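You operate a simulated robot arm through the tools that you are given. There is no shell and no other tool.

You are at the controls of a simulated robot arm. One attempt, no reset.

TASK
Stack the boxes Day 6, Day 5, Day 7 from the bottom up, then roll the blue dolly home.
Fine: the three brown boxes on that dolly; home is its floor mark; the pile stands on the dolly; tow bar up before rolling; brake on at the end.

It is judged by the outcome, as a careful person would: the job done as asked, and still so three seconds after it is handed in. It fails if anything else is knocked over, pushed out of place, dropped, spilled or broken.

THE ROBOT
A 7-joint arm with a fingered hand on a trunk, on a base that moves. Base frame: it is fixed to the floor where the robot stands at the start and does not move with it; the origin is under the middle of the robot, x ahead of it, y to its left, z up; the surface under the hand at the start is at about z = 0.634. Lengths are in m, angles in rad, forces in N, time in s.
It reaches about 1.085 m from its shoulder. Its first joint turns from -2.897 to 2.897 rad. Places, roughly: blue dolly [0.6, -0.3, 0.4]; blue dolly brake [0.4, -0.6, 0.8]; top of the blue dolly [0.6, -0.3, 0.6]; tow bar [0.5, 0.2, 0.5]. Payload 3.7 kg.
Tool frame: the origin (TCP) lies between the finger pads and is the grasp point; the fingertips stand 0.025 m ahead of it; z points along the fingers, y is the line along which they close. The gripper opens to 0.088 m; its body begins 0.029 m behind the TCP. The gripper is a hand of 5 fingers: y runs from the thumb to the fingers, the wrist lies at [-0.013, -0.106, -0.174] in the tool frame, and closing takes about 1.5 s.
Orientation is told as [roll, pitch, yaw] about the base's x, y, z axes, in that order, counted from this pose: with the fingers straight down and the wrist toward the robot, the tool's x, y and z point along [0, 1, 0], [1, 0, 0] and [0, 0, -1] of the base frame.

THE INTERFACE
- The arm moves only by the tool servo_tool. Its arguments are lists of equal length, an entry for each row: "xyz": the shift along the base's x, y, z in m, a list of three; "delta_rot": the turn, a rotation vector about the base's x, y, z in rad, a list of three. In form: {"xyz": [[dx, dy, dz], ...], "delta_rot": [[ax, ay, az], ...]}. A call has 1 to 20 rows; each row is the pose to reach, as a shift and turn from the pose commanded when the call began. "jaw" is the opening, from 0 (shut) to 1 (fully open), set as the call begins (left out, the last holds). Each row takes 0.2 s and may step no farther than 0.05 m and 0.15 rad from the row before; otherwise, or with a gripper value out of range, the whole call is refused. Where a pose cannot be reached the arm comes as near as it can. A force on the tool above 90 N (or 10 N above the force at the start of the call, whichever is more), or a blocked arm, ends the call early, and 0.2 s more pass. The fingers move at their own pace (about 0.108 m/s each) and stop on an object; they squeeze with about 23 N. The grip force told is the motor's: it shows also when the fingers shut on nothing. Time passes only in rows, and 0.2 s behind the last, so rows that repeat a pose let the fingers close. It gives the time, the measured TCP pose, the force on the tool (base axes), the opening and the grip force at its end, in the units of the frame above (readings bear some noise), with the torque about the TCP (base axes, N m) and any sound that the robot's microphone picked up.
- Cameras (640 x 400 px; columns grow to the right, rows downward): "scene" is now at [0.1624, 0.1694, 1.282]; the picture's right is [-0.66, -0.75, 0.00], its down [-0.48, 0.42, -0.77] and it looks along [0.58, -0.51, -0.64] (base axes); focal length 214 px, centre (320, 200). "wrist" rides on the gripper at [0.059, -0.079, -0.105] in the tool frame; the picture's right is [-0.73, 0.32, -0.61], its down [-0.62, -0.68, 0.38] and it looks along [-0.29, 0.66, 0.70] (tool axes); focal length 234 px, centre (320, 200). There is no depth. A picture from a camera that has moved, and an enlarged one, comes with that camera's place and axes in the base frame and with its lens.
- grab_frame(camera): a new picture of that camera. It takes no simulated time.
- base_move(legs): drives the robot by 1 to 6 legs, each [ahead, left, turn to the left] in m, m and rad, along the robot's own axes; the way and the turn of a leg run together, so that a leg with both is an arc; at most 1.5 m and 3.142 rad a leg. The arm and the cameras ride along, it lands a little off, and it stops where it bumps. It gives what a move gives.
- set_fingers(index, middle, ring, little, thumb_bend, thumb_turn): sets how far each is bent, from 0 (flat) to 100 (curled in); at 30 the hand is open as for a grip, at 70 the pads meet at the TCP. One left out holds its place. A second passes; each finger stops where it meets its share of the squeeze, and holds until it gets a number again. A gripper value or a shape takes the hand back. It gives what a move gives, with no picture; readings hold the bend of each and the force on index, middle, ring, little, thumb and palm. thumb_turn goes from beside the hand (0) to across from the fingers (100), as for a grip.
- grasp_type(shape): the hand has 5 fingers and takes this shape, open, in about a second: jaw (thumb against the fingers, like two jaws); tri (thumb and two fingers); tip (a fingertip pinch); poke (one finger out to press); point (the index stretched); flat (the hand flat); cup (the hand cupped); fist (a fist). The gripper value then closes the fingers along that shape, each until it touches; the sizes above hold for jaw. It gives what a move gives, with no picture.
- turn_head(pan, tilt): turns the head with the scene camera to pan (to the left, within 2.094 rad either way) and tilt (down, from -0.506 to 1.204), counted from straight ahead of the robot. It gives what a move gives.
- inspect(camera, box): a new picture of the part [left, top, right, bottom] of that camera's present view, enlarged. It takes no simulated time.
- close_job(): hands the job in; it is judged then, once.

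Places have to be worked out from the pictures, the camera data and where the tool is seen. Open the gripper and draw the arm clear of the work before you hand the job in, unless the task says otherwise.

The tools are called after "Request:" as name(argument=value, ...) on one line, values as JSON. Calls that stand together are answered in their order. servo_tool: Moves the arm, as the interface text tells. Its arguments: {"type":"object","properties":{"xyz":{"type":"array","items":{"type":"array","items":{"type":"number"}}},"delta_rot":{"type":"array","items":{"type":"array","items":{"type":"number"}}},"jaw":{"type":"number"}},"required":["xyz","delta_rot"]} The other tools are called the same way: grasp_type (shape) gives the hand a shape; set_fingers (index, middle, ring, little, thumb_bend, thumb_turn) moves the fingers one by one; base_move (legs) drives the base; turn_head (pan, tilt) turns the head that bears the scene camera; grab_frame (camera) takes a picture; inspect (camera, box) takes an enlarged picture of a part of a camera's view; close_job () hands the job in.

At the start:

```text
clock: 0.0
tool_pos: [0.4802, -0.4412, 1.1963]
tool_rot: [-0.001, 0.001, -0.001]
ft_force: [0.4, 0.0, -0.4]
wrist_torque: [-0.02, 0.01, 0.0]
finger_gap: 0.0878
grip_force: 0.0
shape: jaw
bend: [30.0, 30.0, 30.0, 30.0, 30.0, 98.0]
finger forces: [0.1, 0.0, 0.1, 0.0, 0.0, 0.0]
robot x, y, heading: [0.0002, -0.0024, 0.0]
head pan, tilt (commanded): [-0.721, 0.695]
```

scene: 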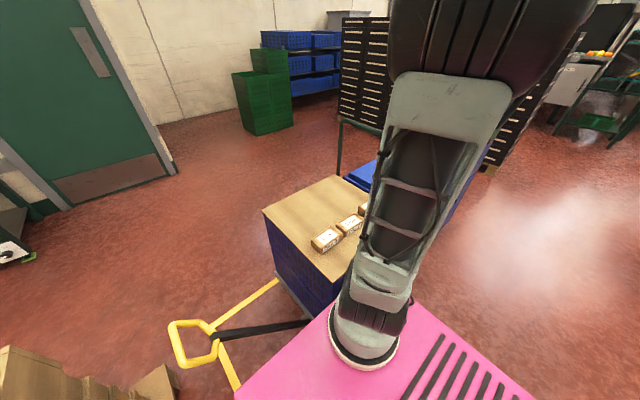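
wrist: 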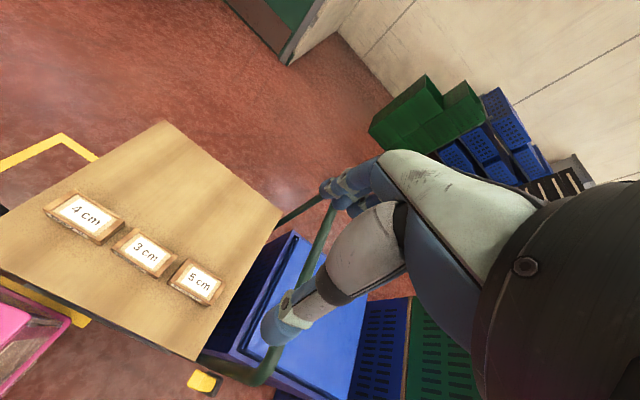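

I start by looking around: the wrist picture shows three small brown boxes with labels on the dolly top. I'll enlarge both views to read the labels and see the dolly, bar and brake.

Request:
inspect(camera="wrist", box=[0, 160, 260, 322])

Request:
inspect(camera="scene", box=[240, 160, 420, 272])

```text
2.46 times, centred on (130, 241) of wrist
camera zoom: at [0.4013, -0.3808, 1.3008], right [0.32, -0.73, 0.61], down [-0.68, -0.62, -0.38], along [0.66, -0.29, -0.7], focal length 576 px, centre (788, 99)
```

zoom: 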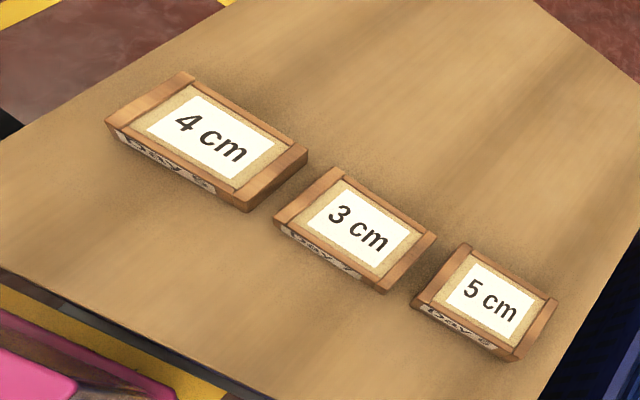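

```text
3.56 times, centred on (330, 216) of scene
camera zoom: at [0.1624, 0.1694, 1.282], right [-0.66, -0.75, 0.0], down [-0.48, 0.42, -0.77], along [0.58, -0.51, -0.64], focal length 763 px, centre (284, 143)
```

zoom: 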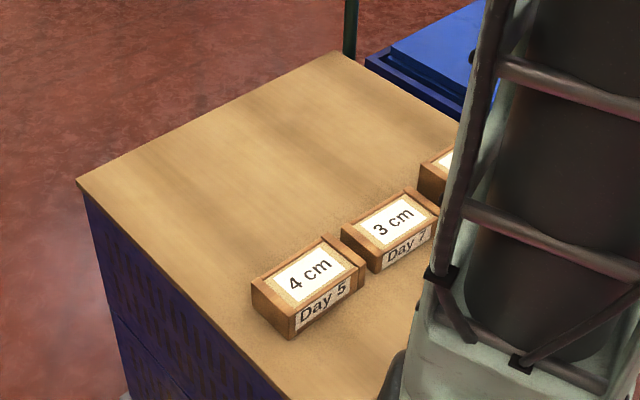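

The labels read Day 5 (4 cm) and Day 7 (3 cm), and the third is probably Day 6 (5 cm); they sit in a row along y at x≈0.54, y≈-0.19, -0.32, -0.45. I'll turn the head to survey the dolly, tow bar, brake and floor mark.

Request:
turn_head(pan=0.0, tilt=0.9)

Request:
grab_frame(camera="scene")

Request:
turn_head(pan=-1.5, tilt=0.8)

Request:
grab_frame(camera="scene")

Request:
turn_head(pan=1.2, tilt=0.6)

Request:
grab_frame(camera="scene")

```text
clock: 1.1
tool_pos: [0.4797, -0.4404, 1.197]
tool_rot: [0.0, -0.001, 0.0]
ft_force: [1.2, 0.0, -0.1]
wrist_torque: [0.01, 0.0, 0.03]
finger_gap: 0.0873
grip_force: 0.0
shape: jaw
bend: [30.0, 30.0, 30.0, 30.0, 30.0, 98.0]
finger forces: [0.1, 0.0, 0.0, 0.1, 0.0, 0.0]
robot x, y, heading: [-0.0001, -0.001, -0.005]
head pan, tilt (commanded): [0.0, 0.901]
```

```text
taken
camera scene: at [0.1739, 0.2255, 1.2653], right [0.0, -1.0, 0.0], down [-0.78, 0.0, -0.62], along [0.62, 0.0, -0.78], focal length 214 px, centre (320, 200)
```

scene: 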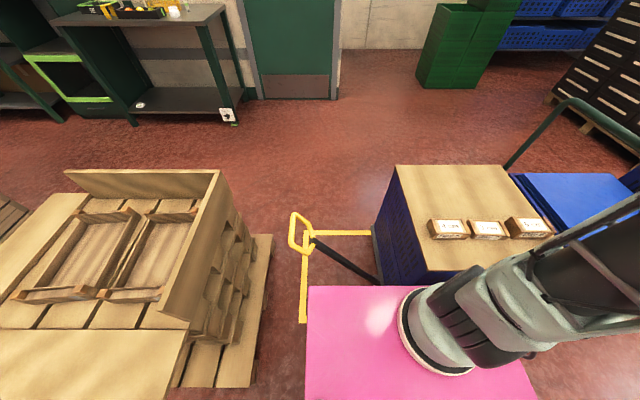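

```text
clock: 2.7
tool_pos: [0.4791, -0.4397, 1.1962]
tool_rot: [0.0, 0.0, -0.001]
ft_force: [-0.4, -0.5, 0.3]
wrist_torque: [-0.01, 0.03, 0.07]
finger_gap: 0.0877
grip_force: 0.1
shape: jaw
bend: [30.0, 30.0, 30.0, 30.0, 30.0, 98.0]
finger forces: [0.1, 0.0, 0.0, 0.0, 0.1, 0.0]
robot x, y, heading: [-0.0026, 0.0029, 0.003]
head pan, tilt (commanded): [-1.499, 0.799]
```

```text
taken
camera scene: at [0.1042, 0.1451, 1.2732], right [-1.0, -0.07, 0.0], down [-0.05, 0.72, -0.7], along [0.05, -0.7, -0.72], focal length 214 px, centre (320, 200)
```

scene: 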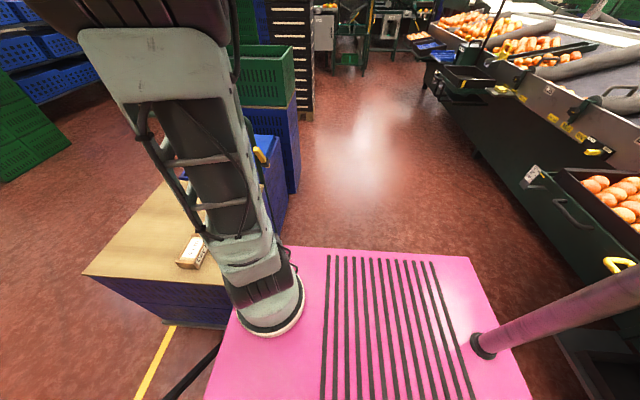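

```text
clock: 5.1
tool_pos: [0.4806, -0.4408, 1.1967]
tool_rot: [0.0, 0.0, -0.001]
ft_force: [0.4, 0.0, -0.4]
wrist_torque: [-0.01, 0.03, -0.02]
finger_gap: 0.0878
grip_force: 0.1
shape: jaw
bend: [30.0, 30.0, 30.0, 30.0, 30.0, 98.0]
finger forces: [0.0, 0.0, 0.0, 0.0, 0.0, 0.0]
robot x, y, heading: [0.0005, 0.0033, 0.002]
head pan, tilt (commanded): [1.201, 0.6]
```

```text
taken
camera scene: at [0.1304, 0.3079, 1.2901], right [0.93, -0.36, 0.0], down [-0.2, -0.53, -0.83], along [0.3, 0.77, -0.56], focal length 214 px, centre (320, 200)
```

scene: 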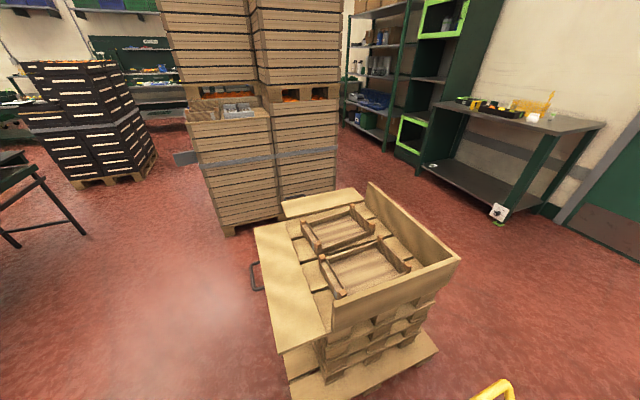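

The pink deck is the robot itself; yellow tape on the floor marks the home rectangle at +y of the dolly, and the tow bar (yellow loop) leans out at its left end. I'll take closer looks at these.

Request:
turn_head(pan=-0.2, tilt=1.0)

Request:
inspect(camera="scene", box=[200, 100, 520, 300])

Request:
turn_head(pan=-0.9, tilt=0.6)

Request:
grab_frame(camera="scene")

Request:
inspect(camera="wrist", box=[160, 150, 420, 400])

```text
clock: 6.6
tool_pos: [0.4799, -0.4406, 1.1949]
tool_rot: [0.0, 0.0, 0.001]
ft_force: [0.2, -0.7, -0.3]
wrist_torque: [-0.01, 0.0, 0.04]
finger_gap: 0.0879
grip_force: 0.1
shape: jaw
bend: [30.0, 30.0, 30.0, 30.0, 30.0, 98.0]
finger forces: [0.0, 0.0, 0.0, 0.0, 0.0, 0.0]
robot x, y, heading: [0.0027, 0.0006, -0.002]
head pan, tilt (commanded): [-0.201, 1.0]
```

```text
2.00 times, centred on (360, 200) of scene
camera zoom: at [0.1666, 0.2117, 1.2581], right [-0.2, -0.98, 0.0], down [-0.82, 0.17, -0.54], along [0.53, -0.11, -0.84], focal length 429 px, centre (240, 200)
```

zoom: 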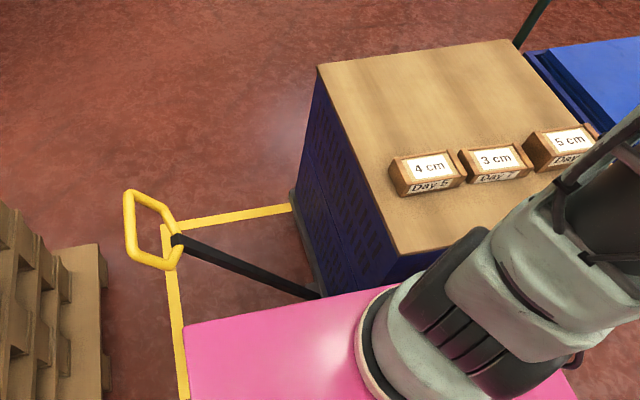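

```text
clock: 7.7
tool_pos: [0.4795, -0.4392, 1.1958]
tool_rot: [0.0, 0.001, 0.0]
ft_force: [0.7, 0.4, 0.5]
wrist_torque: [0.0, 0.0, -0.02]
finger_gap: 0.0875
grip_force: 0.0
shape: jaw
bend: [30.0, 30.0, 30.0, 30.0, 30.0, 98.0]
finger forces: [0.0, 0.1, 0.0, 0.1, 0.1, 0.1]
robot x, y, heading: [0.0011, 0.006, -0.001]
head pan, tilt (commanded): [-0.901, 0.6]
```

```text
taken
camera scene: at [0.1533, 0.1563, 1.2901], right [-0.78, -0.62, 0.0], down [-0.35, 0.44, -0.82], along [0.51, -0.65, -0.57], focal length 214 px, centre (320, 200)
```

scene: 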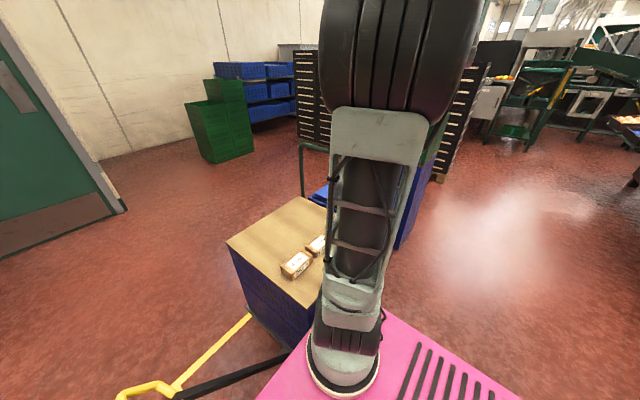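

```text
1.60 times, centred on (290, 275) of wrist
camera zoom: at [0.4013, -0.3808, 1.3008], right [0.32, -0.73, 0.61], down [-0.68, -0.62, -0.38], along [0.66, -0.29, -0.7], focal length 375 px, centre (368, 80)
```

zoom: 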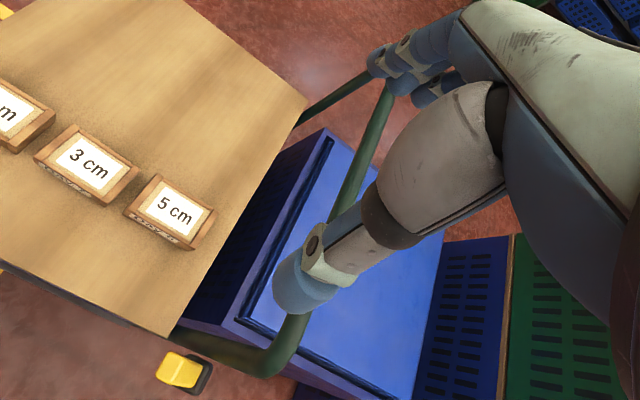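

The box labels match their heights (5, 4, 3 cm). Now I'll look at the brake on the push-handle's near leg, which was visible beside the arm with the head at pan -1.5.

Request:
turn_head(pan=-1.4, tilt=0.6)

Request:
inspect(camera="scene", box=[160, 100, 320, 280])

Request:
grab_frame(camera="scene")

```text
clock: 8.6
tool_pos: [0.4803, -0.4397, 1.1957]
tool_rot: [-0.001, -0.001, -0.001]
ft_force: [0.3, 0.4, -0.2]
wrist_torque: [0.05, 0.01, 0.03]
finger_gap: 0.0877
grip_force: 0.0
shape: jaw
bend: [30.0, 30.0, 30.0, 30.0, 30.0, 98.0]
finger forces: [0.1, 0.1, 0.1, 0.0, 0.0, 0.0]
robot x, y, heading: [0.0018, -0.0028, 0.004]
head pan, tilt (commanded): [-1.4, 0.6]
```

```text
2.22 times, centred on (240, 190) of scene
camera zoom: at [0.1135, 0.1385, 1.2901], right [-0.99, -0.17, 0.0], down [-0.1, 0.56, -0.83], along [0.14, -0.81, -0.56], focal length 477 px, centre (498, 222)
```

zoom: 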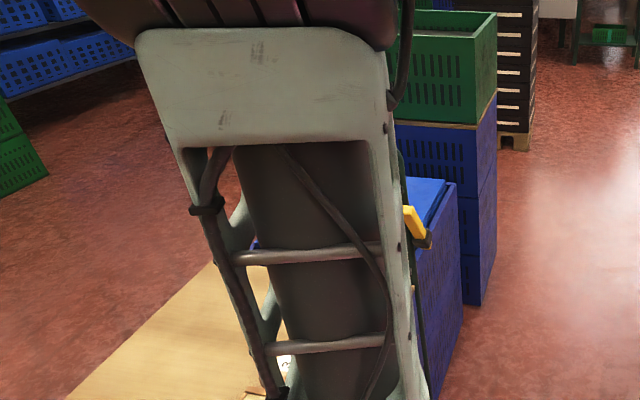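

```text
taken
camera scene: at [0.1135, 0.1385, 1.2901], right [-0.99, -0.17, 0.0], down [-0.1, 0.56, -0.83], along [0.14, -0.81, -0.56], focal length 214 px, centre (320, 200)
```

scene: 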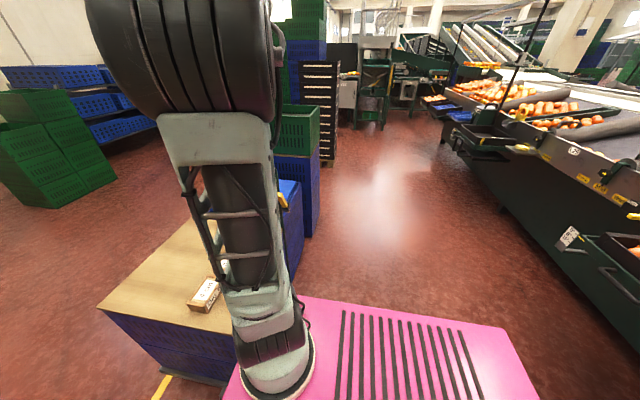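

The brake lever is a yellow handle on the near leg; I'll examine it closer later. First the stacking: I'll bring the hand above Day 5 (≈[0.538, -0.195]) at z≈0.86 for a closer wrist view.

Request:
servo_tool(xyz=[[0.006, 0.0245, -0.034], [0.012, 0.049, -0.068], [0.017, 0.0735, -0.102], [0.023, 0.098, -0.136], [0.029, 0.1225, -0.17], [0.035, 0.147, -0.204], [0.04, 0.1715, -0.238], [0.046, 0.196, -0.272], [0.052, 0.2205, -0.306], [0.058, 0.245, -0.336]], delta_rot=[[0, 0, 0], [0, 0, 0], [0, 0, 0], [0, 0, 0], [0, 0, 0], [0, 0, 0], [0, 0, 0], [0, 0, 0], [0, 0, 0], [0, 0, 0]], jaw=1.0)

Request:
grab_frame(camera="wrist")

Request:
grab_frame(camera="scene")

```text
clock: 10.8
tool_pos: [0.5549, -0.2065, 0.879]
tool_rot: [0.0, 0.001, 0.0]
ft_force: [-0.2, 0.1, -0.1]
wrist_torque: [0.0, 0.0, 0.0]
finger_gap: 0.0878
grip_force: 0.0
shape: jaw
bend: [30.0, 30.0, 30.0, 30.0, 30.0, 98.0]
finger forces: [0.0, 0.1, 0.0, 0.0, 0.0, 0.0]
out of reach, approached as far as the arm can: row 10
robot x, y, heading: [-0.0019, -0.0038, -0.001]
head pan, tilt (commanded): [-1.4, 0.6]
```

```text
taken
camera wrist: at [0.4756, -0.1477, 0.9856], right [0.32, -0.73, 0.61], down [-0.68, -0.62, -0.38], along [0.66, -0.29, -0.7], focal length 234 px, centre (320, 200)
```

wrist: 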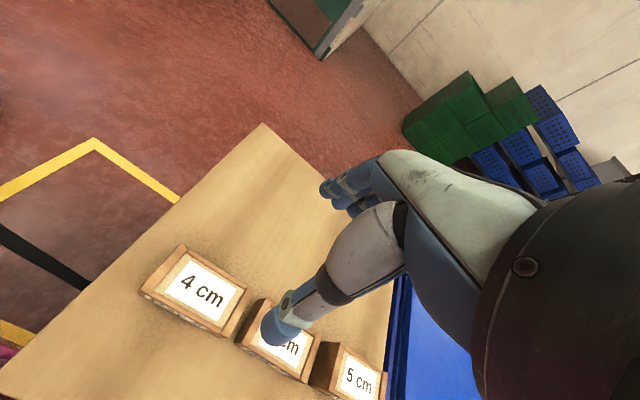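

```text
taken
camera scene: at [0.1133, 0.1385, 1.2901], right [-0.99, -0.17, 0.0], down [-0.1, 0.56, -0.83], along [0.14, -0.81, -0.56], focal length 214 px, centre (320, 200)
```

scene: 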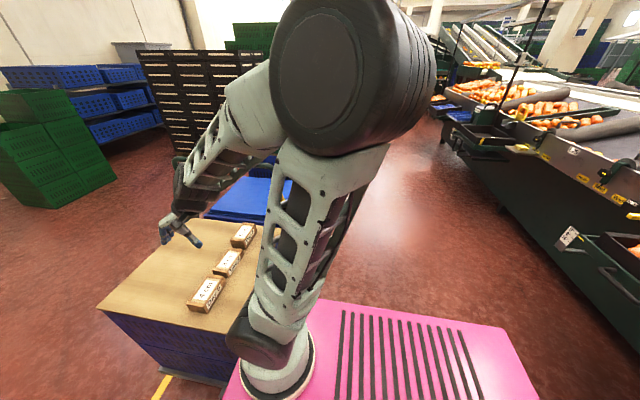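

The pose is out of reach, since the arm is folded too close to its shoulder; backing the base a little should help. I'll check what is behind and to the sides of the robot before driving.

Request:
turn_head(pan=2.09, tilt=0.7)

Request:
grab_frame(camera="scene")

Request:
turn_head(pan=-2.09, tilt=0.7)

Request:
grab_frame(camera="scene")

```text
clock: 13.7
tool_pos: [0.5532, -0.2067, 0.8807]
tool_rot: [0.001, 0.001, 0.0]
ft_force: [0.5, -0.7, -0.2]
wrist_torque: [-0.01, 0.01, -0.04]
finger_gap: 0.0878
grip_force: 0.1
shape: jaw
bend: [30.0, 30.0, 30.0, 30.0, 30.0, 98.0]
finger forces: [0.0, 0.1, 0.0, 0.0, 0.0, 0.0]
robot x, y, heading: [-0.0002, 0.0032, 0.0]
head pan, tilt (commanded): [2.089, 0.7]
```

```text
taken
camera scene: at [0.0563, 0.2994, 1.2815], right [0.87, 0.5, 0.0], down [0.32, -0.56, -0.77], along [-0.38, 0.66, -0.64], focal length 214 px, centre (320, 200)
```

scene: 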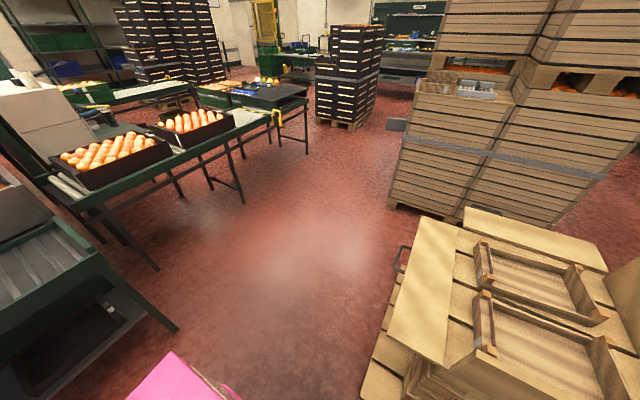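

```text
clock: 17.1
tool_pos: [0.5541, -0.2067, 0.8818]
tool_rot: [-0.001, 0.002, 0.001]
ft_force: [0.7, -0.1, 0.7]
wrist_torque: [0.01, -0.01, -0.03]
finger_gap: 0.0876
grip_force: 0.1
shape: jaw
bend: [30.0, 30.0, 30.0, 30.0, 30.0, 98.0]
finger forces: [0.1, 0.0, 0.0, 0.1, 0.0, 0.0]
robot x, y, heading: [-0.0015, -0.0016, 0.001]
head pan, tilt (commanded): [-2.089, 0.7]
```

```text
taken
camera scene: at [0.0563, 0.1518, 1.2815], right [-0.87, 0.5, 0.0], down [0.32, 0.56, -0.76], along [-0.38, -0.66, -0.64], focal length 214 px, centre (320, 200)
```

scene: 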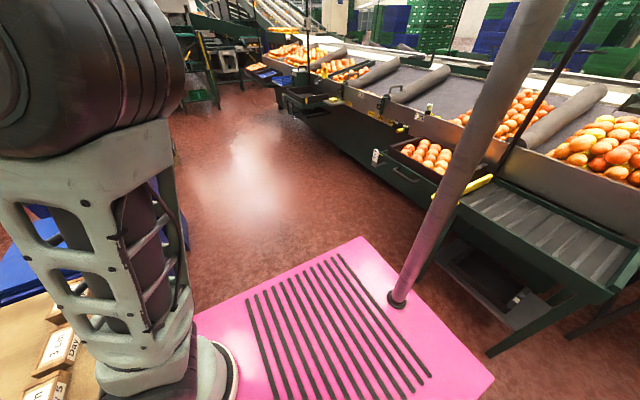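

There is roughly 0.4 m of free floor behind the robot, and the dolly's edge (x≈0.41) is nearly against the deck. I'll back up 0.2 m so that the arm has room to fold over the boxes; the hand stays well above everything at z≈0.88.

Request:
base_move(legs=[[-0.2, 0, 0]])

Request:
turn_head(pan=-0.4, tilt=0.9)

Request:
grab_frame(camera="scene")

Request:
grab_frame(camera="wrist")

```text
clock: 18.7
tool_pos: [0.3528, -0.2091, 0.8807]
tool_rot: [-0.001, 0.0, -0.003]
ft_force: [-0.1, 0.9, -0.4]
wrist_torque: [-0.01, 0.03, 0.0]
finger_gap: 0.0876
grip_force: 0.0
shape: jaw
bend: [30.0, 30.0, 30.0, 30.0, 30.0, 98.0]
finger forces: [0.0, 0.0, 0.0, 0.0, 0.0, 0.0]
robot x, y, heading: [-0.1992, 0.0026, -0.002]
head pan, tilt (commanded): [-2.089, 0.7]
```

```text
clock: 20.5
tool_pos: [0.3519, -0.209, 0.8808]
tool_rot: [0.0, 0.002, -0.004]
ft_force: [-0.2, -0.4, -0.6]
wrist_torque: [0.01, 0.02, 0.06]
finger_gap: 0.0879
grip_force: 0.1
shape: jaw
bend: [30.0, 30.0, 30.0, 30.0, 30.0, 98.0]
finger forces: [0.0, 0.0, 0.0, 0.0, 0.0, 0.1]
robot x, y, heading: [-0.2002, 0.0022, -0.006]
head pan, tilt (commanded): [-0.4, 0.901]
```

```text
taken
camera scene: at [-0.0321, 0.1958, 1.2653], right [-0.39, -0.92, 0.0], down [-0.72, 0.31, -0.62], along [0.57, -0.24, -0.78], focal length 214 px, centre (320, 200)
```

scene: 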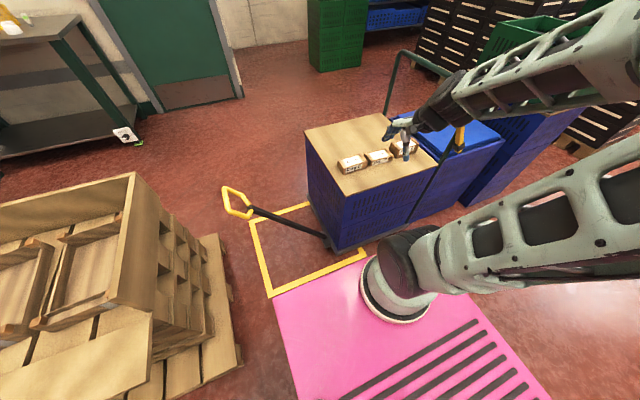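

```text
taken
camera wrist: at [0.2741, -0.1496, 0.986], right [0.32, -0.73, 0.61], down [-0.68, -0.62, -0.38], along [0.66, -0.29, -0.7], focal length 234 px, centre (320, 200)
```

wrist: 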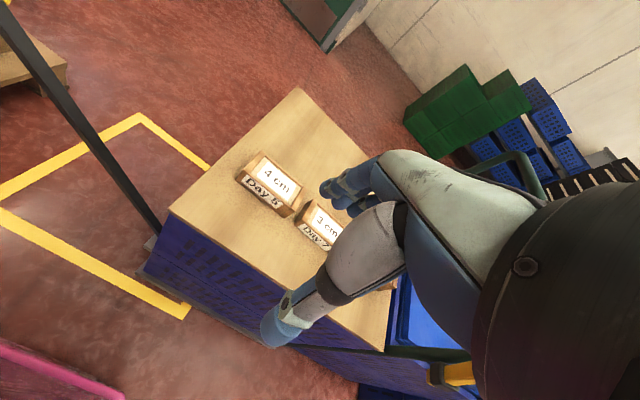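

Now the view is clear: the mark is a yellow outline from y≈0.32 to about y≈-0.28, with x≈0.39–0.90. I'll enlarge the brake and the dolly's chassis for details.

Request:
inspect(camera="scene", box=[210, 160, 370, 300])

Request:
inspect(camera="scene", box=[370, 40, 530, 240])

Request:
inspect(camera="wrist", box=[100, 60, 420, 260])

```text
2.86 times, centred on (290, 230) of scene
camera zoom: at [-0.0321, 0.1958, 1.2653], right [-0.39, -0.92, 0.0], down [-0.72, 0.31, -0.62], along [0.57, -0.24, -0.78], focal length 613 px, centre (406, 114)
```

zoom: 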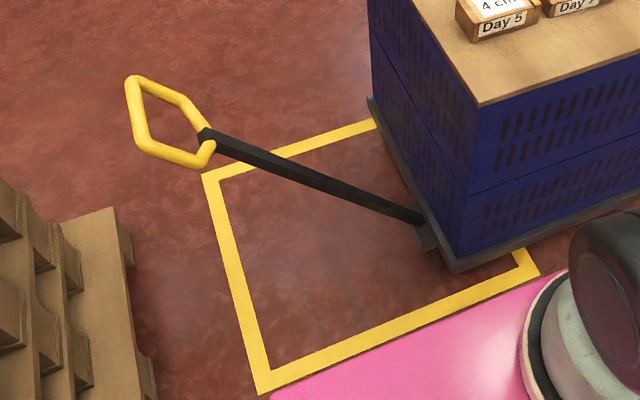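

```text
2.00 times, centred on (450, 140) of scene
camera zoom: at [-0.0321, 0.1958, 1.2653], right [-0.39, -0.92, 0.0], down [-0.72, 0.31, -0.62], along [0.57, -0.24, -0.78], focal length 429 px, centre (60, 320)
```

zoom: 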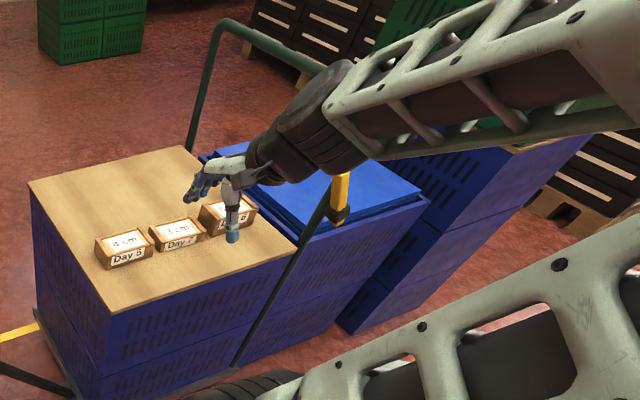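

```text
2.00 times, centred on (260, 160) of wrist
camera zoom: at [0.2741, -0.1496, 0.986], right [0.32, -0.73, 0.61], down [-0.68, -0.62, -0.38], along [0.66, -0.29, -0.7], focal length 468 px, centre (440, 280)
```

zoom: 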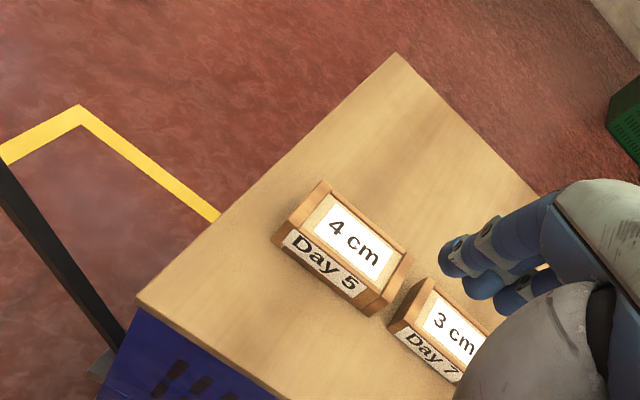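

The boxes are axis-aligned (≈0.10 × 0.06 m), and Day 5's centre is about [0.538, -0.193]. I'll move above it to z≈0.80 and check from the wrist camera.

Request:
servo_tool(xyz=[[0.037, 0.003, 0.0], [0.074, 0.006, 0.0], [0.111, 0.01, -0.02], [0.149, 0.013, -0.05], [0.186, 0.016, -0.08], [0.186, 0.016, -0.08]], delta_rot=[[0, 0, 0], [0, 0, 0], [0, 0, 0], [0, 0, 0.002], [0, 0, 0.003], [0, 0, 0.003]], jaw=1.0)

Request:
grab_frame(camera="wrist")

Request:
grab_frame(camera="scene")

```text
clock: 21.9
tool_pos: [0.5362, -0.1942, 0.8004]
tool_rot: [-0.001, 0.0, -0.003]
ft_force: [0.6, -0.1, 0.4]
wrist_torque: [0.01, 0.0, 0.01]
finger_gap: 0.0879
grip_force: 0.0
shape: jaw
bend: [30.0, 30.0, 30.0, 30.0, 30.0, 98.0]
finger forces: [0.1, 0.0, 0.1, 0.1, 0.1, 0.1]
robot x, y, heading: [-0.2065, 0.0003, -0.005]
head pan, tilt (commanded): [-0.4, 0.901]
```

```text
taken
camera wrist: at [0.458, -0.1347, 0.9056], right [0.32, -0.73, 0.61], down [-0.68, -0.62, -0.38], along [0.66, -0.29, -0.7], focal length 234 px, centre (320, 200)
```

wrist: 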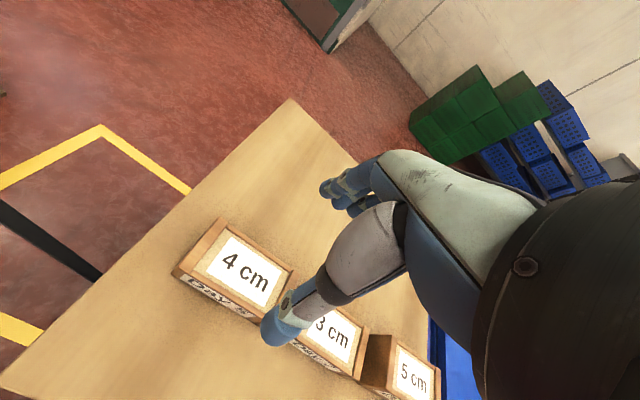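

```text
taken
camera scene: at [-0.0321, 0.1959, 1.2653], right [-0.39, -0.92, 0.0], down [-0.72, 0.31, -0.62], along [0.57, -0.24, -0.78], focal length 214 px, centre (320, 200)
```

scene: 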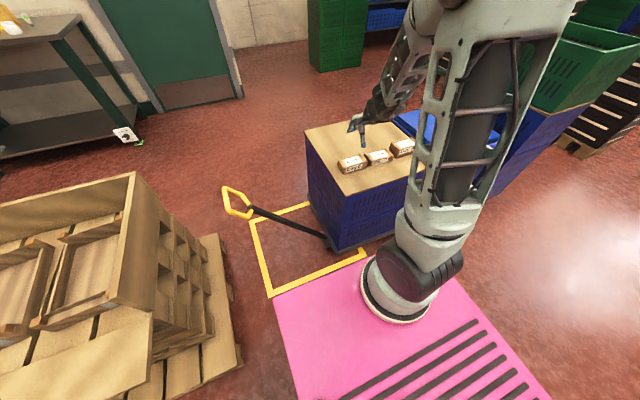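

Hand hovers over Day 5 as intended. I'll enlarge the wrist view to refine the box centre before descending.

Request:
inspect(camera="wrist", box=[140, 200, 460, 400])

Request:
inspect(camera="scene", box=[310, 80, 430, 200])

```text
2.00 times, centred on (300, 300) of wrist
camera zoom: at [0.458, -0.1347, 0.9056], right [0.32, -0.73, 0.61], down [-0.68, -0.62, -0.38], along [0.66, -0.29, -0.7], focal length 468 px, centre (360, 0)
```

zoom: 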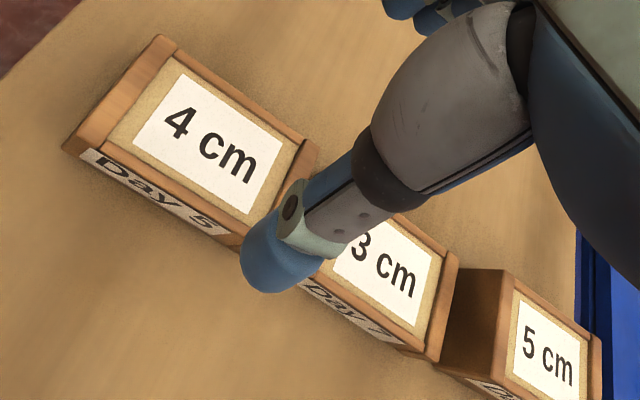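

```text
3.33 times, centred on (370, 140) of scene
camera zoom: at [-0.0321, 0.1959, 1.2653], right [-0.39, -0.92, 0.0], down [-0.72, 0.31, -0.62], along [0.57, -0.24, -0.78], focal length 715 px, centre (153, 400)
```

zoom: 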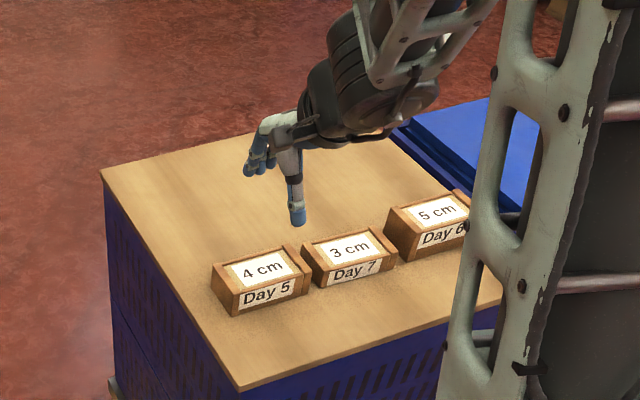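

The refined centre of Day 5 is [0.5365, -0.193], right below the TCP, and Day 6 is confirmed as the 5 cm box. I descend to TCP z≈0.664 (fingertips just above the board).

Request:
servo_tool(xyz=[[0, 0.001, -0.04], [0, 0.001, -0.08], [0, 0.001, -0.105], [0, 0.001, -0.12], [0, 0.001, -0.13], [0, 0.001, -0.136], [0, 0.001, -0.136]], delta_rot=[[0, 0, 0.002], [0, 0, 0.003], [0, 0, 0.003], [0, 0, 0.003], [0, 0, 0.003], [0, 0, 0.003], [0, 0, 0.003]], jaw=1.0)

Request:
grab_frame(camera="wrist")

Request:
inspect(camera="scene", box=[310, 80, 430, 200])

```text
clock: 23.5
tool_pos: [0.5387, -0.1913, 0.6644]
tool_rot: [-0.001, 0.003, 0.002]
ft_force: [0.2, 0.4, -0.7]
wrist_torque: [0.03, 0.02, 0.01]
finger_gap: 0.088
grip_force: 0.1
shape: jaw
bend: [30.0, 30.0, 30.0, 30.0, 30.0, 98.0]
finger forces: [0.1, 0.0, 0.1, 0.0, 0.1, 0.1]
robot x, y, heading: [-0.2003, -0.0005, -0.003]
head pan, tilt (commanded): [-0.4, 0.901]
```

```text
taken
camera wrist: at [0.4603, -0.1326, 0.7698], right [0.32, -0.73, 0.61], down [-0.68, -0.62, -0.38], along [0.66, -0.29, -0.7], focal length 234 px, centre (320, 200)
```

wrist: 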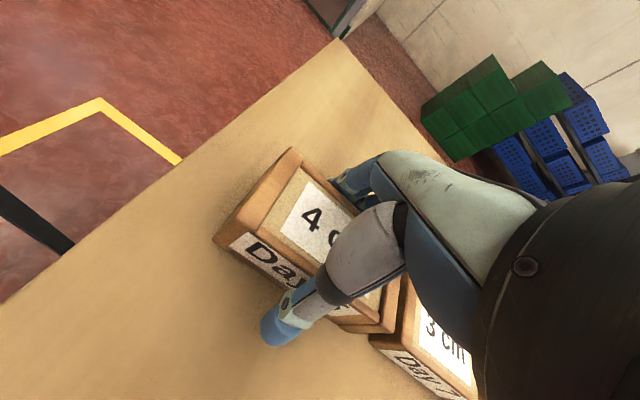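

```text
3.33 times, centred on (370, 140) of scene
camera zoom: at [-0.0321, 0.1959, 1.2653], right [-0.39, -0.92, 0.0], down [-0.72, 0.31, -0.62], along [0.57, -0.24, -0.78], focal length 715 px, centre (153, 400)
```

zoom: 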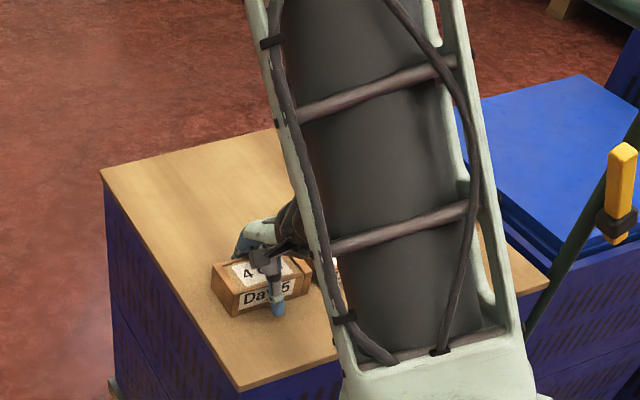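

Thumb is at the front face and fingers behind the box, no contact forces. Closing the hand now.

Request:
servo_tool(xyz=[[0, 0, 0], [0, 0, 0], [0, 0, 0], [0, 0, 0], [0, 0, 0], [0, 0, 0], [0, 0, 0], [0, 0, 0], [0, 0, 0]], delta_rot=[[0, 0, 0], [0, 0, 0], [0, 0, 0], [0, 0, 0], [0, 0, 0], [0, 0, 0], [0, 0, 0], [0, 0, 0], [0, 0, 0]], jaw=0.0)

Request:
grab_frame(camera="wrist")

```text
clock: 25.5
tool_pos: [0.5395, -0.1913, 0.666]
tool_rot: [0.001, 0.003, 0.0]
ft_force: [0.2, -0.4, -0.2]
wrist_torque: [-0.03, 0.02, 0.02]
finger_gap: 0.0544
grip_force: 23.5
shape: jaw
bend: [29.0, 40.0, 37.0, 35.0, 64.0, 99.0]
finger forces: [11.0, 6.0, 2.6, 1.8, 20.9, 0.1]
robot x, y, heading: [-0.1993, 0.0014, -0.006]
head pan, tilt (commanded): [-0.4, 0.901]
```

```text
taken
camera wrist: at [0.4604, -0.1327, 0.7699], right [0.32, -0.73, 0.61], down [-0.68, -0.62, -0.38], along [0.66, -0.29, -0.7], focal length 234 px, centre (320, 200)
```

wrist: 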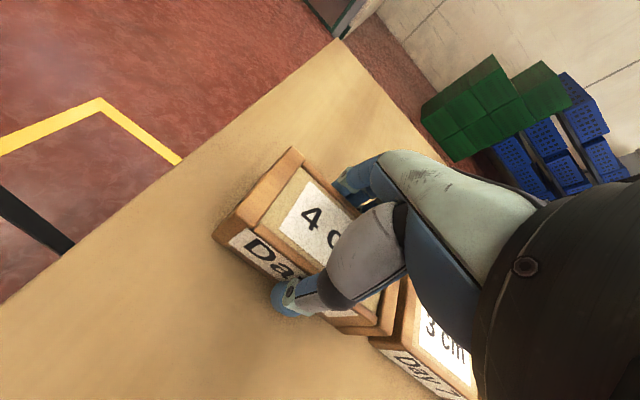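

Grip is firm (23.5 N) and the box did not shift. I lift it 0.12 m straight up and then check how it hangs.

Request:
servo_tool(xyz=[[0, 0, 0.01], [0, 0, 0.03], [0, 0, 0.06], [0, 0, 0.09], [0, 0, 0.12], [0, 0, 0.12]], delta_rot=[[0, 0, 0], [0, 0, 0], [0, 0, 0], [0, 0, 0], [0, 0, 0], [0, 0, 0]])

Request:
grab_frame(camera="wrist")

Request:
grab_frame(camera="scene")

```text
clock: 26.9
tool_pos: [0.5379, -0.1934, 0.7845]
tool_rot: [0.0, 0.002, 0.001]
ft_force: [0.4, 0.8, -1.6]
wrist_torque: [0.03, -0.01, 0.01]
finger_gap: 0.054
grip_force: 23.0
shape: jaw
bend: [29.0, 40.0, 38.0, 36.0, 64.0, 98.0]
finger forces: [11.2, 5.9, 2.6, 1.9, 21.4, 0.1]
robot x, y, heading: [-0.1985, -0.0008, -0.01]
head pan, tilt (commanded): [-0.4, 0.901]
```

```text
taken
camera wrist: at [0.4599, -0.1337, 0.889], right [0.32, -0.73, 0.61], down [-0.68, -0.62, -0.38], along [0.66, -0.29, -0.7], focal length 234 px, centre (320, 200)
```

wrist: 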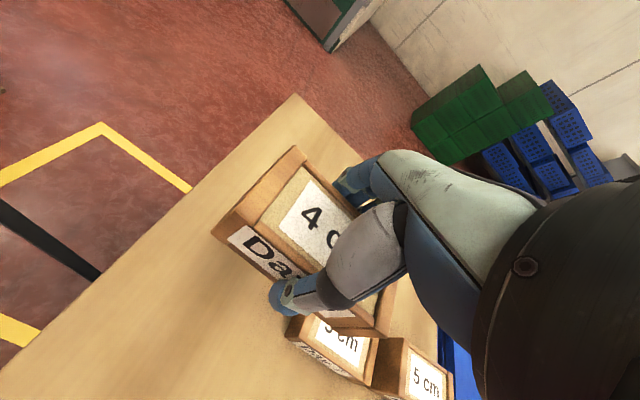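

```text
taken
camera scene: at [-0.032, 0.1958, 1.2653], right [-0.39, -0.92, 0.0], down [-0.72, 0.31, -0.62], along [0.57, -0.24, -0.78], focal length 214 px, centre (320, 200)
```

scene: 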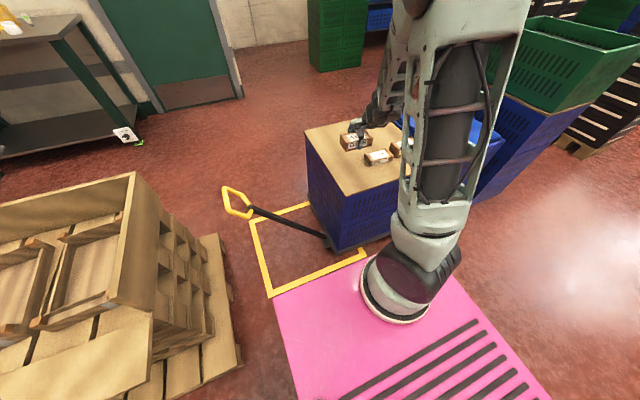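

The box hangs level. I move it over Day 6 (dy ≈ -0.259, to y≈-0.452) at this height and look again.

Request:
servo_tool(xyz=[[0, -0.03, 0], [0, -0.07, 0], [0, -0.11, 0], [0, -0.15, 0], [0, -0.19, 0], [0, -0.23, 0], [0, -0.258, 0], [0, -0.258, 0]], delta_rot=[[0, 0, 0], [0, 0, 0], [0, 0, 0], [0, 0, 0], [0, 0, 0], [0, 0, 0], [0, 0, 0], [0, 0, 0]])

Request:
grab_frame(camera="wrist")

Request:
grab_frame(camera="scene")

```text
clock: 28.7
tool_pos: [0.5398, -0.4512, 0.7846]
tool_rot: [-0.002, 0.003, 0.002]
ft_force: [0.1, -0.7, -1.0]
wrist_torque: [-0.02, -0.01, -0.01]
finger_gap: 0.054
grip_force: 23.0
shape: jaw
bend: [29.0, 40.0, 38.0, 43.0, 64.0, 98.0]
finger forces: [11.1, 5.8, 2.7, 1.7, 21.2, 0.0]
robot x, y, heading: [-0.2026, 0.0042, -0.003]
head pan, tilt (commanded): [-0.4, 0.901]
```

```text
taken
camera wrist: at [0.4602, -0.3926, 0.8902], right [0.33, -0.73, 0.61], down [-0.68, -0.62, -0.38], along [0.66, -0.29, -0.7], focal length 234 px, centre (320, 200)
```

wrist: 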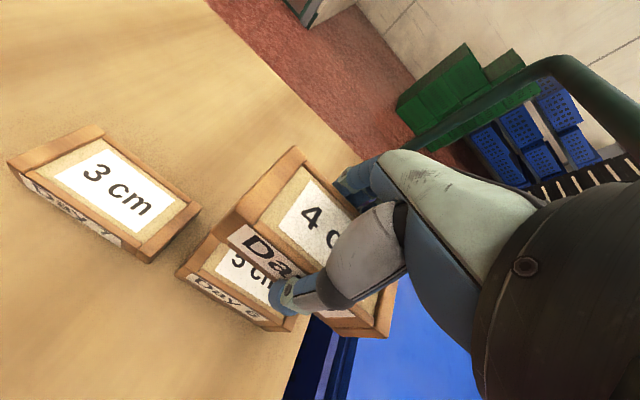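

```text
taken
camera scene: at [-0.032, 0.1957, 1.2653], right [-0.39, -0.92, 0.0], down [-0.72, 0.31, -0.62], along [0.57, -0.24, -0.78], focal length 214 px, centre (320, 200)
```

scene: 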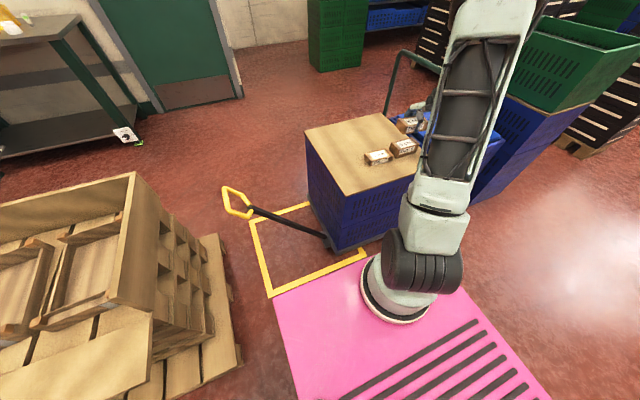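

I enlarge the wrist view to measure Day 6 under the held box precisely.

Request:
inspect(camera="wrist", box=[140, 130, 428, 350])

```text
1.82 times, centred on (284, 240) of wrist
camera zoom: at [0.4602, -0.3926, 0.8902], right [0.33, -0.73, 0.61], down [-0.68, -0.62, -0.38], along [0.66, -0.29, -0.7], focal length 426 px, centre (386, 127)
```

zoom: 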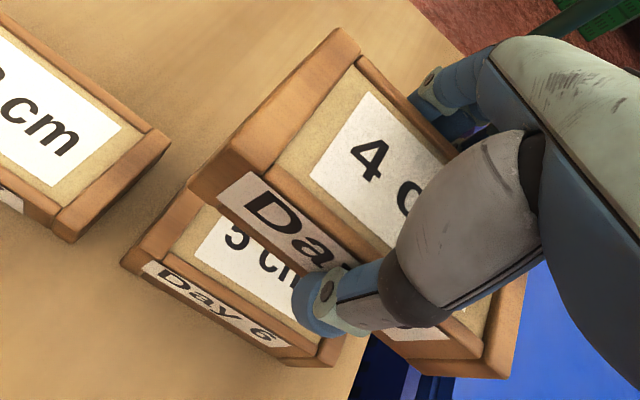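

The held box is aligned with Day 6 within ~2 mm. I lower it 0.069 m so its bottom comes to about the top of Day 6 (z≈0.684).

Request:
servo_tool(xyz=[[-0.001, 0, -0.025], [-0.001, 0, -0.045], [-0.001, 0, -0.058], [-0.001, 0, -0.064], [-0.001, 0, -0.067], [-0.001, 0, -0.069], [-0.001, 0, -0.069]], delta_rot=[[0, 0, 0], [0, 0, 0], [0, 0, 0], [0, 0, 0], [0, 0, 0], [0, 0, 0], [0, 0, 0]])

Request:
inspect(camera="wrist", box=[140, 130, 428, 350])

Request:
inspect(camera="scene", box=[340, 60, 480, 180])

```text
clock: 30.3
tool_pos: [0.5375, -0.451, 0.7152]
tool_rot: [0.001, 0.0, 0.001]
ft_force: [0.2, 0.7, -1.1]
wrist_torque: [-0.01, -0.03, -0.02]
finger_gap: 0.0542
grip_force: 23.5
shape: jaw
bend: [29.0, 40.0, 38.0, 42.0, 64.0, 98.0]
finger forces: [10.9, 5.8, 2.7, 2.0, 21.5, 0.1]
robot x, y, heading: [-0.1974, 0.0007, -0.003]
head pan, tilt (commanded): [-0.4, 0.901]
```

```text
1.82 times, centred on (284, 240) of wrist
camera zoom: at [0.4585, -0.3912, 0.8207], right [0.33, -0.73, 0.61], down [-0.68, -0.62, -0.38], along [0.66, -0.29, -0.7], focal length 426 px, centre (386, 127)
```

zoom: 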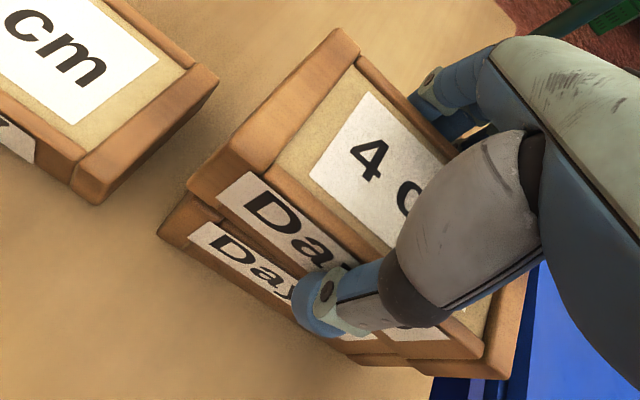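

```text
3.33 times, centred on (410, 120) of scene
camera zoom: at [-0.032, 0.1958, 1.2653], right [-0.39, -0.92, 0.0], down [-0.72, 0.31, -0.62], along [0.57, -0.24, -0.78], focal length 715 px, centre (20, 467)
```

zoom: 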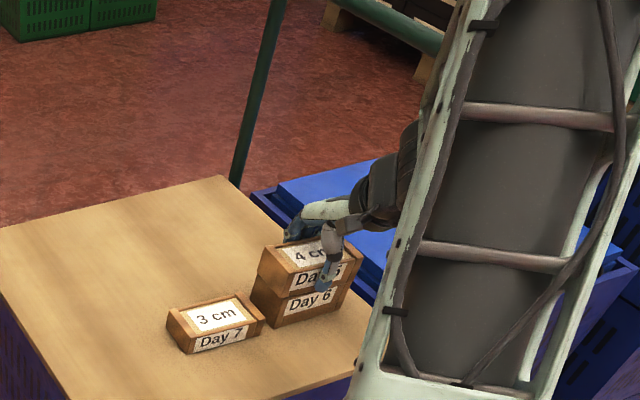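

The box is in place to about 1 mm. I'll zoom further on the interface between Day 5 and Day 6 to check the front-back alignment before releasing.

Request:
inspect(camera="wrist", box=[200, 190, 340, 310])

Request:
inspect(camera="scene", box=[385, 100, 425, 140])

```text
3.33 times, centred on (270, 250) of wrist
camera zoom: at [0.4585, -0.3912, 0.8207], right [0.33, -0.73, 0.61], down [-0.68, -0.62, -0.38], along [0.66, -0.29, -0.7], focal length 781 px, centre (487, 33)
```

zoom: 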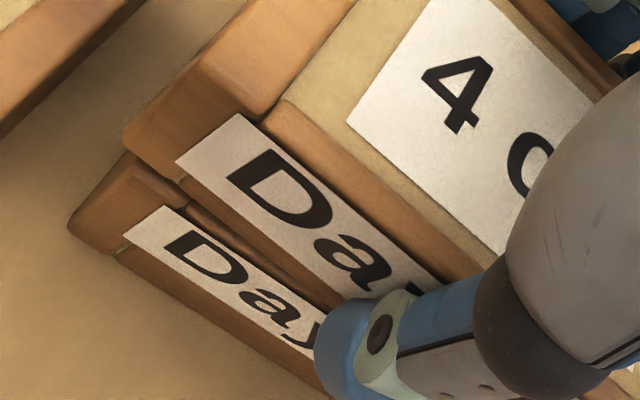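

```text
10.00 times, centred on (405, 120) of scene
camera zoom: at [-0.032, 0.1958, 1.2653], right [-0.39, -0.92, 0.0], down [-0.72, 0.31, -0.62], along [0.57, -0.24, -0.78], focal length 2145 px, centre (-530, 1000)
```

zoom: 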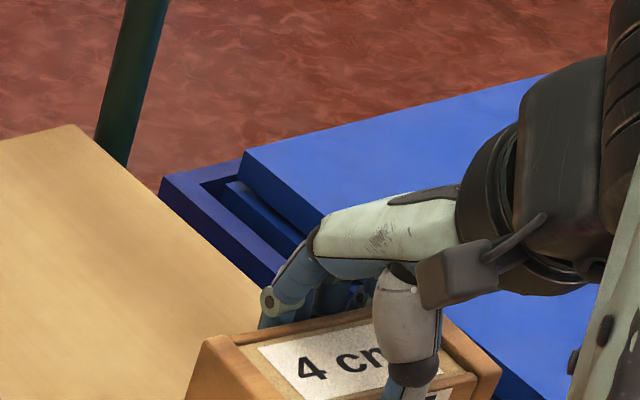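

Fronts of Day 5 and Day 6 are flush and the ends line up. I lower the last millimetre and then open the hand.

Request:
servo_tool(xyz=[[0, 0, -0.001], [0, 0, -0.0015], [0, 0, -0.0015]], delta_rot=[[0, 0, 0], [0, 0, 0], [0, 0, 0]])

Request:
servo_tool(xyz=[[0, 0, 0], [0, 0, 0], [0, 0, 0], [0, 0, 0], [0, 0, 0], [0, 0, 0], [0, 0, 0], [0, 0, 0]], delta_rot=[[0, 0, 0], [0, 0, 0], [0, 0, 0], [0, 0, 0], [0, 0, 0], [0, 0, 0], [0, 0, 0], [0, 0, 0]], jaw=1.0)

Request:
grab_frame(camera="wrist")

```text
clock: 31.1
tool_pos: [0.5365, -0.4499, 0.7137]
tool_rot: [0.001, -0.001, 0.002]
ft_force: [0.2, -0.4, 2.4]
wrist_torque: [-0.03, 0.07, 0.0]
finger_gap: 0.0539
grip_force: 23.5
shape: jaw
bend: [29.0, 40.0, 38.0, 42.0, 64.0, 98.0]
finger forces: [11.0, 5.8, 2.9, 2.2, 21.7, 0.0]
robot x, y, heading: [-0.202, -0.0005, -0.005]
head pan, tilt (commanded): [-0.4, 0.901]
```

```text
clock: 32.9
tool_pos: [0.5361, -0.4505, 0.7142]
tool_rot: [0.0, 0.001, 0.002]
ft_force: [-0.6, 0.5, -0.4]
wrist_torque: [0.02, 0.01, 0.03]
finger_gap: 0.0875
grip_force: 0.1
shape: jaw
bend: [30.0, 30.0, 30.0, 30.0, 30.0, 98.0]
finger forces: [0.1, 0.0, 0.0, 0.0, 0.1, 0.1]
robot x, y, heading: [-0.2016, 0.0015, -0.001]
head pan, tilt (commanded): [-0.4, 0.901]
```

```text
taken
camera wrist: at [0.4582, -0.3915, 0.8194], right [0.32, -0.73, 0.61], down [-0.68, -0.62, -0.38], along [0.66, -0.29, -0.7], focal length 234 px, centre (320, 200)
```

wrist: 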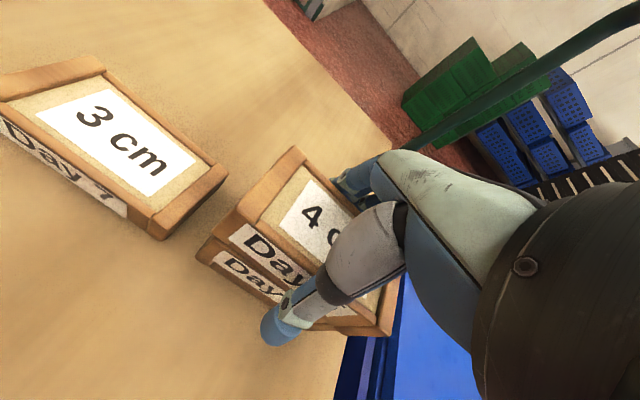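

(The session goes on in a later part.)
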